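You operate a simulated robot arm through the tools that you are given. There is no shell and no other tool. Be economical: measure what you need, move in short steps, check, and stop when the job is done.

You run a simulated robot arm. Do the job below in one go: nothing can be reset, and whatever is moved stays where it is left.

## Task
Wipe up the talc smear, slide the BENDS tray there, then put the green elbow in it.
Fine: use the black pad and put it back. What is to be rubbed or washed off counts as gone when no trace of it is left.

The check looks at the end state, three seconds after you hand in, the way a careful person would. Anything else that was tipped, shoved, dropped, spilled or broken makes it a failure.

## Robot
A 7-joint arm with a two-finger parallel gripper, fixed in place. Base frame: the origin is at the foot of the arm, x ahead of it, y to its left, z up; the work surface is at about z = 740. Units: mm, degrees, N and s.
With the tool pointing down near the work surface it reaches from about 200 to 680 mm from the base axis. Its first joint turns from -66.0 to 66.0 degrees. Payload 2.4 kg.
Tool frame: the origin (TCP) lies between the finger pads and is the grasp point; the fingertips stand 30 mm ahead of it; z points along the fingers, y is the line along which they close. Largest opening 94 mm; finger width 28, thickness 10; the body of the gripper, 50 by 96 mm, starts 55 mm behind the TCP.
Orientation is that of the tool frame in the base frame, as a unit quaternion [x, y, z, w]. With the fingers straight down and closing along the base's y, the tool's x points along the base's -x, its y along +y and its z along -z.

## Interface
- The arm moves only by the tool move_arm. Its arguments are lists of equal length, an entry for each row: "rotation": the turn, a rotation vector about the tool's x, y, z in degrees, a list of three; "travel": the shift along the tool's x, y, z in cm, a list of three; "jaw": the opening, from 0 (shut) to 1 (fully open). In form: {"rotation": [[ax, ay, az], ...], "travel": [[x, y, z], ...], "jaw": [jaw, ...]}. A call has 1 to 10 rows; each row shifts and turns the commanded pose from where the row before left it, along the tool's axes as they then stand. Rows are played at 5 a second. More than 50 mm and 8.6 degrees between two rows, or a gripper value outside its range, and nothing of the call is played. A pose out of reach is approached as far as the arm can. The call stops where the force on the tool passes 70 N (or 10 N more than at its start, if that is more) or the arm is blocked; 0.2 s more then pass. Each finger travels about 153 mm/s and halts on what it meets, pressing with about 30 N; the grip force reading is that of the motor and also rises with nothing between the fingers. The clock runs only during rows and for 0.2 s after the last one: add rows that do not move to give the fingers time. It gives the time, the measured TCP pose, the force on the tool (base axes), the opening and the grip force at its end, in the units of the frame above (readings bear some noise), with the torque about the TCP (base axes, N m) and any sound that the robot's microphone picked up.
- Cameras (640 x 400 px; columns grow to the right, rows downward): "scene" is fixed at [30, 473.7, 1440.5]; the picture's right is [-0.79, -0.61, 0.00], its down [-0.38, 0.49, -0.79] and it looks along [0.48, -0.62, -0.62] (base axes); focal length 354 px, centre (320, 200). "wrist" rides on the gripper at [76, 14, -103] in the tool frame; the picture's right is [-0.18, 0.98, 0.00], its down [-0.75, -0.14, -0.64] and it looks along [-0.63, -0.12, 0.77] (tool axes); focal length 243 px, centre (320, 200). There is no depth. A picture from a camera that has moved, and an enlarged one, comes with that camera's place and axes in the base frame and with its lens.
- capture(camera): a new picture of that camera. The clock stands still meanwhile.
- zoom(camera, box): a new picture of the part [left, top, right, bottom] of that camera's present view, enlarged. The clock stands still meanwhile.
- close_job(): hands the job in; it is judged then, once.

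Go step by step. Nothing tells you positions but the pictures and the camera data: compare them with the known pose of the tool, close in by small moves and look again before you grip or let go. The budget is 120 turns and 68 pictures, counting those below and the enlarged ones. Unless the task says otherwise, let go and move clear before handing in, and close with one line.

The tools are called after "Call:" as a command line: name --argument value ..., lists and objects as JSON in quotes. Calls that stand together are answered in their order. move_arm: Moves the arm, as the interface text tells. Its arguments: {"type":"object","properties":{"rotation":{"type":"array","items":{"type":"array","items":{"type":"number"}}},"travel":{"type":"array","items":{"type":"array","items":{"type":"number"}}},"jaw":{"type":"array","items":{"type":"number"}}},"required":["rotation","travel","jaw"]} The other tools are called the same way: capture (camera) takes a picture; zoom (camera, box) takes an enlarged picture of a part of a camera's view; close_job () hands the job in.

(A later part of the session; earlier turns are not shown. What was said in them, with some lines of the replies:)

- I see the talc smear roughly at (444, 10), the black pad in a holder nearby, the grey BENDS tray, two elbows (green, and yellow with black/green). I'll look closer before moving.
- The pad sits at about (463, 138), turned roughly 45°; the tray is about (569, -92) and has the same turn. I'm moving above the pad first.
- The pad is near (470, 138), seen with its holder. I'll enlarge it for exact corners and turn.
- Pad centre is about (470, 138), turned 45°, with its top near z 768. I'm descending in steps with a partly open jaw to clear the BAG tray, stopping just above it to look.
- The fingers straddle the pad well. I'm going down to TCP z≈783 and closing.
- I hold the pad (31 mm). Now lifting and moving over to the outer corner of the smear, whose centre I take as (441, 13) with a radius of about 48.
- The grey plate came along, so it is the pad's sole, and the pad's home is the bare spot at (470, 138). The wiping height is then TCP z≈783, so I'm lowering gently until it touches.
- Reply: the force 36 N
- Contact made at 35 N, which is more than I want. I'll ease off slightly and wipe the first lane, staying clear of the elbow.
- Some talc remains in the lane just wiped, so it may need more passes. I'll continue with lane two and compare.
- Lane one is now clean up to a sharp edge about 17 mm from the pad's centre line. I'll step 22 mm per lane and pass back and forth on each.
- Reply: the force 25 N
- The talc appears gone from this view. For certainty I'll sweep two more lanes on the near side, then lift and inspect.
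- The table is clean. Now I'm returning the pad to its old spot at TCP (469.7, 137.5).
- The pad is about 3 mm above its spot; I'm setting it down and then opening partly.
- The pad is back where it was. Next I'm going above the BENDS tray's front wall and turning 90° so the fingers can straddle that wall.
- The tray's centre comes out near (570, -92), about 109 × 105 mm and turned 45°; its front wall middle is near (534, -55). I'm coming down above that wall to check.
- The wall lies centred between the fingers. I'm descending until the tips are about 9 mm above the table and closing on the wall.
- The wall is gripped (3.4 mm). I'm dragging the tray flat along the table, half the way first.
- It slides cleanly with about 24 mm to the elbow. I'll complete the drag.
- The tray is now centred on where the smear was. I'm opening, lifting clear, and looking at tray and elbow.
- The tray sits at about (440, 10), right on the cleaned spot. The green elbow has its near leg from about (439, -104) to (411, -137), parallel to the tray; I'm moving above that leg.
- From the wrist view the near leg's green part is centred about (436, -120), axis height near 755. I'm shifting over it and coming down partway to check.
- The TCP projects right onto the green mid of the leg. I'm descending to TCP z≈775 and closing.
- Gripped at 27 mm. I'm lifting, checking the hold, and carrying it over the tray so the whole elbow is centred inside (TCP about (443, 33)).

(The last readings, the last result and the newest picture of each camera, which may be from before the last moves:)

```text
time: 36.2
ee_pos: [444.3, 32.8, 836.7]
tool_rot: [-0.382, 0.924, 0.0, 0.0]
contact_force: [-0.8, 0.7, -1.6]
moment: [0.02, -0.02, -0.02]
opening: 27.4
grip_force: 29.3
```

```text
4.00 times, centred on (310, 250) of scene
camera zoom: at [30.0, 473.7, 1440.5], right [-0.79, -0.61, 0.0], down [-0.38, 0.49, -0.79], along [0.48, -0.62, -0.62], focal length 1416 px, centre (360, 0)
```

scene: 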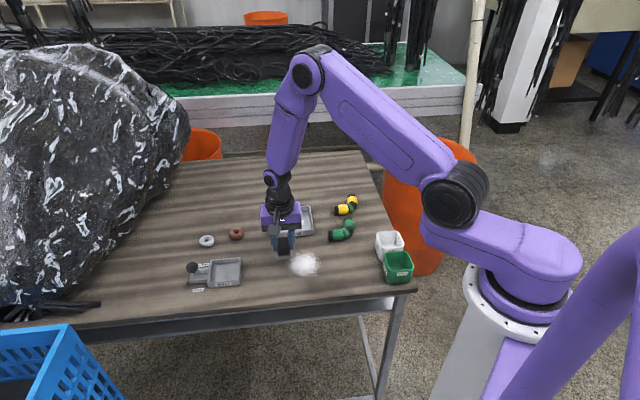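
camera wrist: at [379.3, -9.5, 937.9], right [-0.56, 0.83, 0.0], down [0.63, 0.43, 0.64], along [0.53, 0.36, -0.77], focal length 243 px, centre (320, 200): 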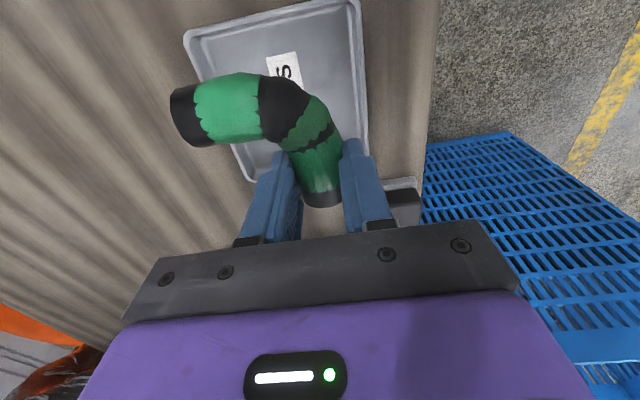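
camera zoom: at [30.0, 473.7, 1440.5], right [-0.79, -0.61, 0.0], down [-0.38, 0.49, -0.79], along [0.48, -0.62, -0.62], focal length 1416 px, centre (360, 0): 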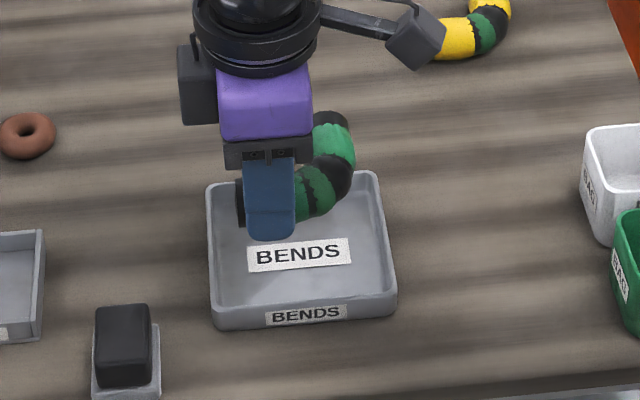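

The elbow hangs level and the tray centre reads (442, 8), as planned. I'm lowering, with the last bit in small steps.

Call:
move_arm --rotation '[[0, 0, 0], [0, 0, 0], [0, 0, 0]]' --travel '[[0, 0, 2.5], [0, 0, 2.3], [0, 0, 0]]' --jaw '[0.15, 0.15, 0.15]'

Call:
capture --camera "wrist"

Call:
zoom --camera "scene" --box '[240, 200, 380, 300]'

```text
time: 37.0
ee_pos: [444.0, 33.1, 786.6]
tool_rot: [-0.383, 0.924, -0.001, 0.0]
contact_force: [-0.6, -0.2, -0.1]
moment: [0.05, -0.01, -0.01]
opening: 27.2
grip_force: 29.9
```

```text
27 pictures are left
camera wrist: at [379.3, -9.7, 889.2], right [-0.56, 0.83, 0.0], down [0.63, 0.43, 0.64], along [0.53, 0.36, -0.77], focal length 243 px, centre (320, 200)
```

wrist: 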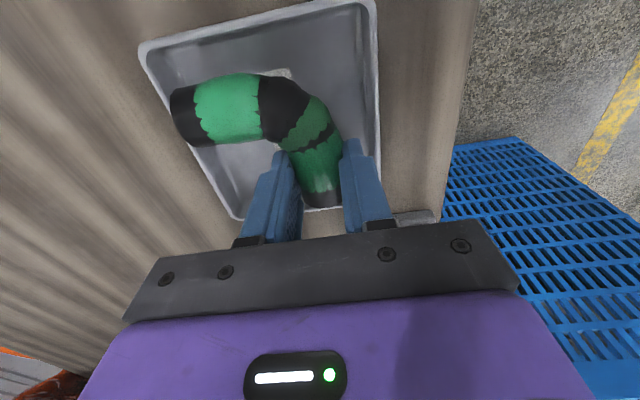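

```text
4.00 times, centred on (310, 250) of scene
camera zoom: at [30.0, 473.7, 1440.5], right [-0.79, -0.61, 0.0], down [-0.38, 0.49, -0.79], along [0.48, -0.62, -0.62], focal length 1416 px, centre (360, 0)
```

zoom: 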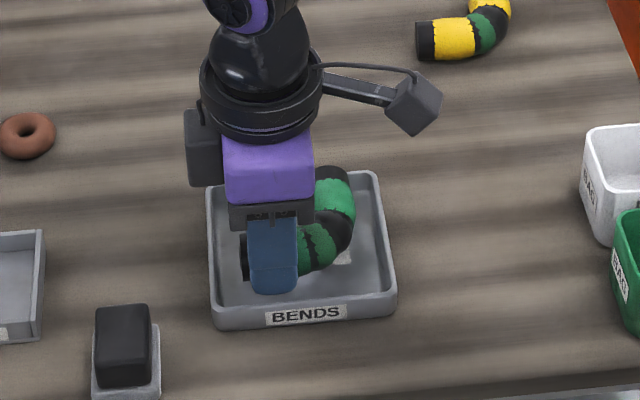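

The far end of the elbow is close to the rear wall, so I'll shift 3 mm toward the front and lower to contact.

Call:
move_arm --rotation '[[0, 0, 0], [0, 0, 0], [0, 0, 0], [0, 0, 0]]' --travel '[[0, 0.3, 0], [0, 0, 0.4], [0, 0, 0.2], [0, 0, 0]]' --jaw '[0.15, 0.15, 0.15, 0.15]'

Call:
capture --camera "wrist"

```text
time: 38.0
ee_pos: [441.7, 36.0, 781.5]
tool_rot: [-0.383, 0.924, 0.0, 0.0]
contact_force: [0.3, 0.8, -1.0]
moment: [0.01, 0.01, 0.03]
opening: 27.6
grip_force: 30.4
```

```text
25 pictures are left
camera wrist: at [377.4, -7.3, 883.3], right [-0.56, 0.83, 0.0], down [0.63, 0.43, 0.64], along [0.53, 0.36, -0.77], focal length 243 px, centre (320, 200)
```

wrist: 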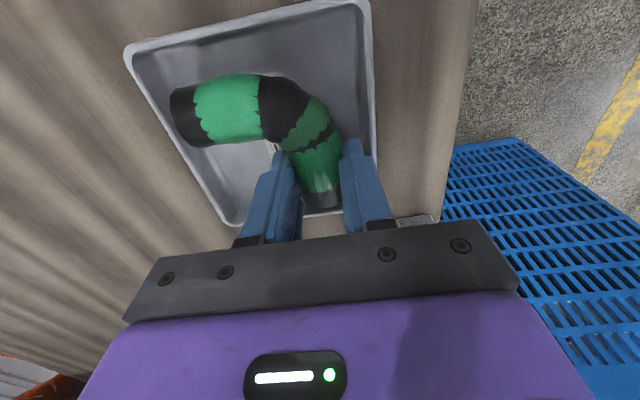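

Better clearance now. I'm lowering further in 1–2 mm steps to feel the tray floor.

Call:
move_arm --rotation '[[0, 0, 0], [0, 0, 0]]' --travel '[[0, 0, 0.2], [0, 0, 0]]' --jaw '[0.15, 0.15]'

Call:
move_arm --rotation '[[0, 0, 0], [0, 0, 0]]' --travel '[[0, 0, 0.1], [0, 0, 0]]' --jaw '[0.15, 0.15]'

```text
time: 38.6
ee_pos: [442.0, 36.0, 779.9]
tool_rot: [-0.384, 0.924, 0.0, 0.0]
contact_force: [1.0, -0.4, -0.3]
moment: [0.02, -0.03, 0.01]
opening: 27.4
grip_force: 29.6
```

```text
time: 39.2
ee_pos: [441.1, 36.7, 778.3]
tool_rot: [-0.382, 0.924, 0.0, 0.0]
contact_force: [-2.8, 1.8, 16.5]
moment: [-0.44, 0.35, -0.07]
opening: 27.2
grip_force: 30.0
```

It's seated on the floor. I'm opening just a few millimetres (the front wall is near the outer finger), then lifting straight up.

Call:
move_arm --rotation '[[0, 0, 0], [0, 0, 0], [0, 0, 0], [0, 0, 0], [0, 0, 0], [0, 0, 0]]' --travel '[[0, 0, 0], [0, 0, 0], [0, 0, 0], [0, 0, -1.5], [0, 0, -2.5], [0, 0, 0]]' --jaw '[0.35, 0.36, 0.36, 0.36, 0.36, 0.36]'

Call:
capture --camera "wrist"

Call:
zoom --camera "scene" --box '[240, 200, 380, 300]'

```text
time: 40.6
ee_pos: [442.5, 35.1, 819.2]
tool_rot: [-0.383, 0.924, 0.0, 0.001]
contact_force: [0.0, -0.1, -0.1]
moment: [0.01, 0.02, 0.02]
opening: 33.8
grip_force: 0.1
```

```text
24 pictures are left
camera wrist: at [377.9, -7.7, 921.0], right [-0.56, 0.83, 0.0], down [0.63, 0.43, 0.64], along [0.53, 0.36, -0.77], focal length 243 px, centre (320, 200)
```

wrist: 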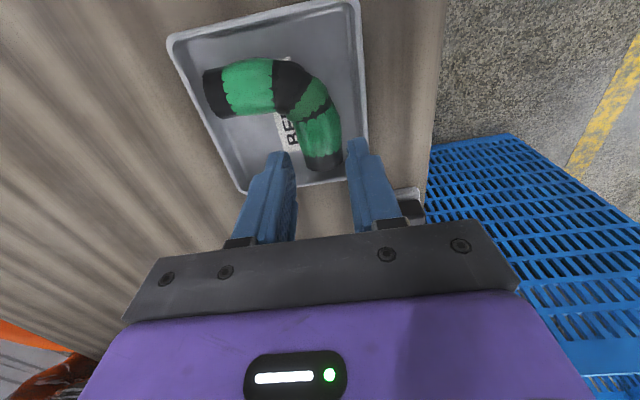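

```text
4.00 times, centred on (310, 250) of scene
camera zoom: at [30.0, 473.7, 1440.5], right [-0.79, -0.61, 0.0], down [-0.38, 0.49, -0.79], along [0.48, -0.62, -0.62], focal length 1416 px, centre (360, 0)
```

zoom: 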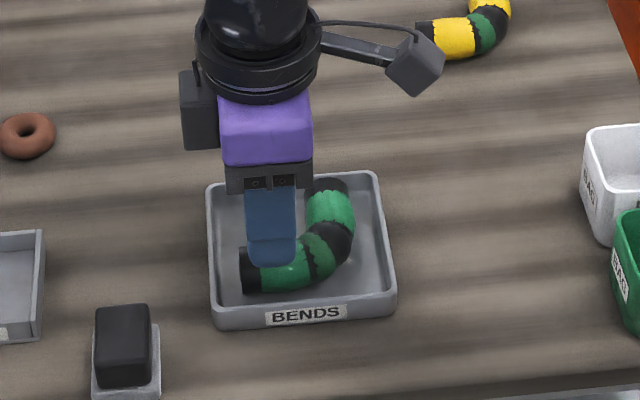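

The elbow lies flat in the tray. I'm raising the arm well clear and taking a final look at everything.

Call:
move_arm --rotation '[[0, 0, 0], [0, 0, 0], [0, 0, 0], [0, 0, 0], [0, 0, 0], [0, 0, 0], [0, 0, 0]]' --travel '[[0, 0, -4.5], [0, 0, -4.5], [0, 0, -4.5], [0, -4.5, 0], [0, -4.5, 0], [2, -4, 0], [0, 0, 0]]' --jaw '[0.36, 0.5, 0.5, 0.5, 0.5, 0.5, 0.5]'

Call:
capture --camera "scene"

Call:
zoom --camera "scene" --box '[180, 190, 420, 320]'

```text
time: 42.2
ee_pos: [519.6, -71.4, 951.9]
tool_rot: [-0.383, 0.924, 0.0, 0.0]
contact_force: [0.3, 0.2, 0.1]
moment: [0.01, 0.0, 0.03]
opening: 47.0
grip_force: 0.1
```

```text
22 pictures are left
```

scene: 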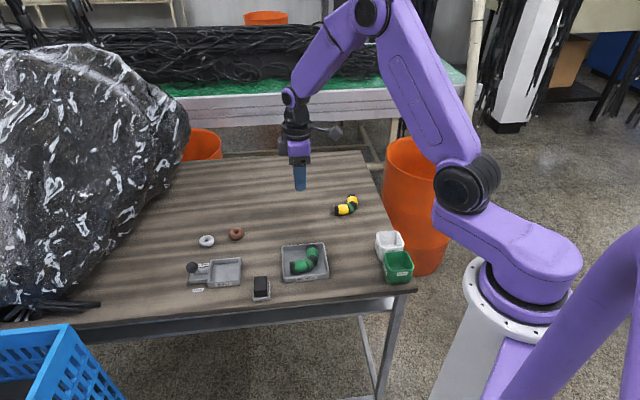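

```text
2.67 times, centred on (300, 255) of scene
camera zoom: at [30.1, 473.7, 1440.5], right [-0.79, -0.61, 0.0], down [-0.38, 0.49, -0.79], along [0.48, -0.62, -0.62], focal length 944 px, centre (373, 53)
```

zoom: 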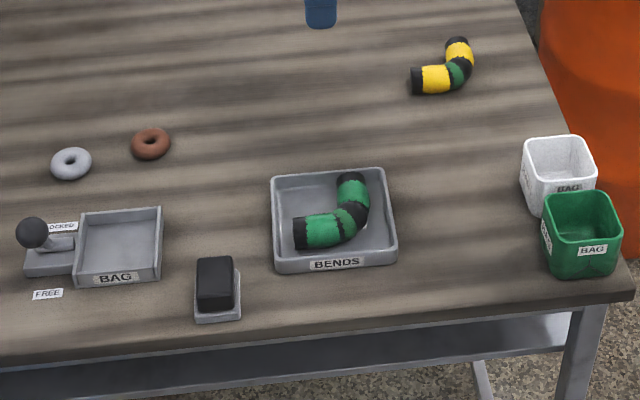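

The table is clean, the tray stands on the wiped spot with the green elbow in it, the pad is back, and nothing else has moved. I'm handing in.

Call:
close_job

```text
The job is handed in.
```

I wiped up the talc smear with the black pad and put the pad back. The BENDS tray now sits where the smear was, with the green elbow lying flat in it, and the last pictures showed no talc left and nothing else moved.
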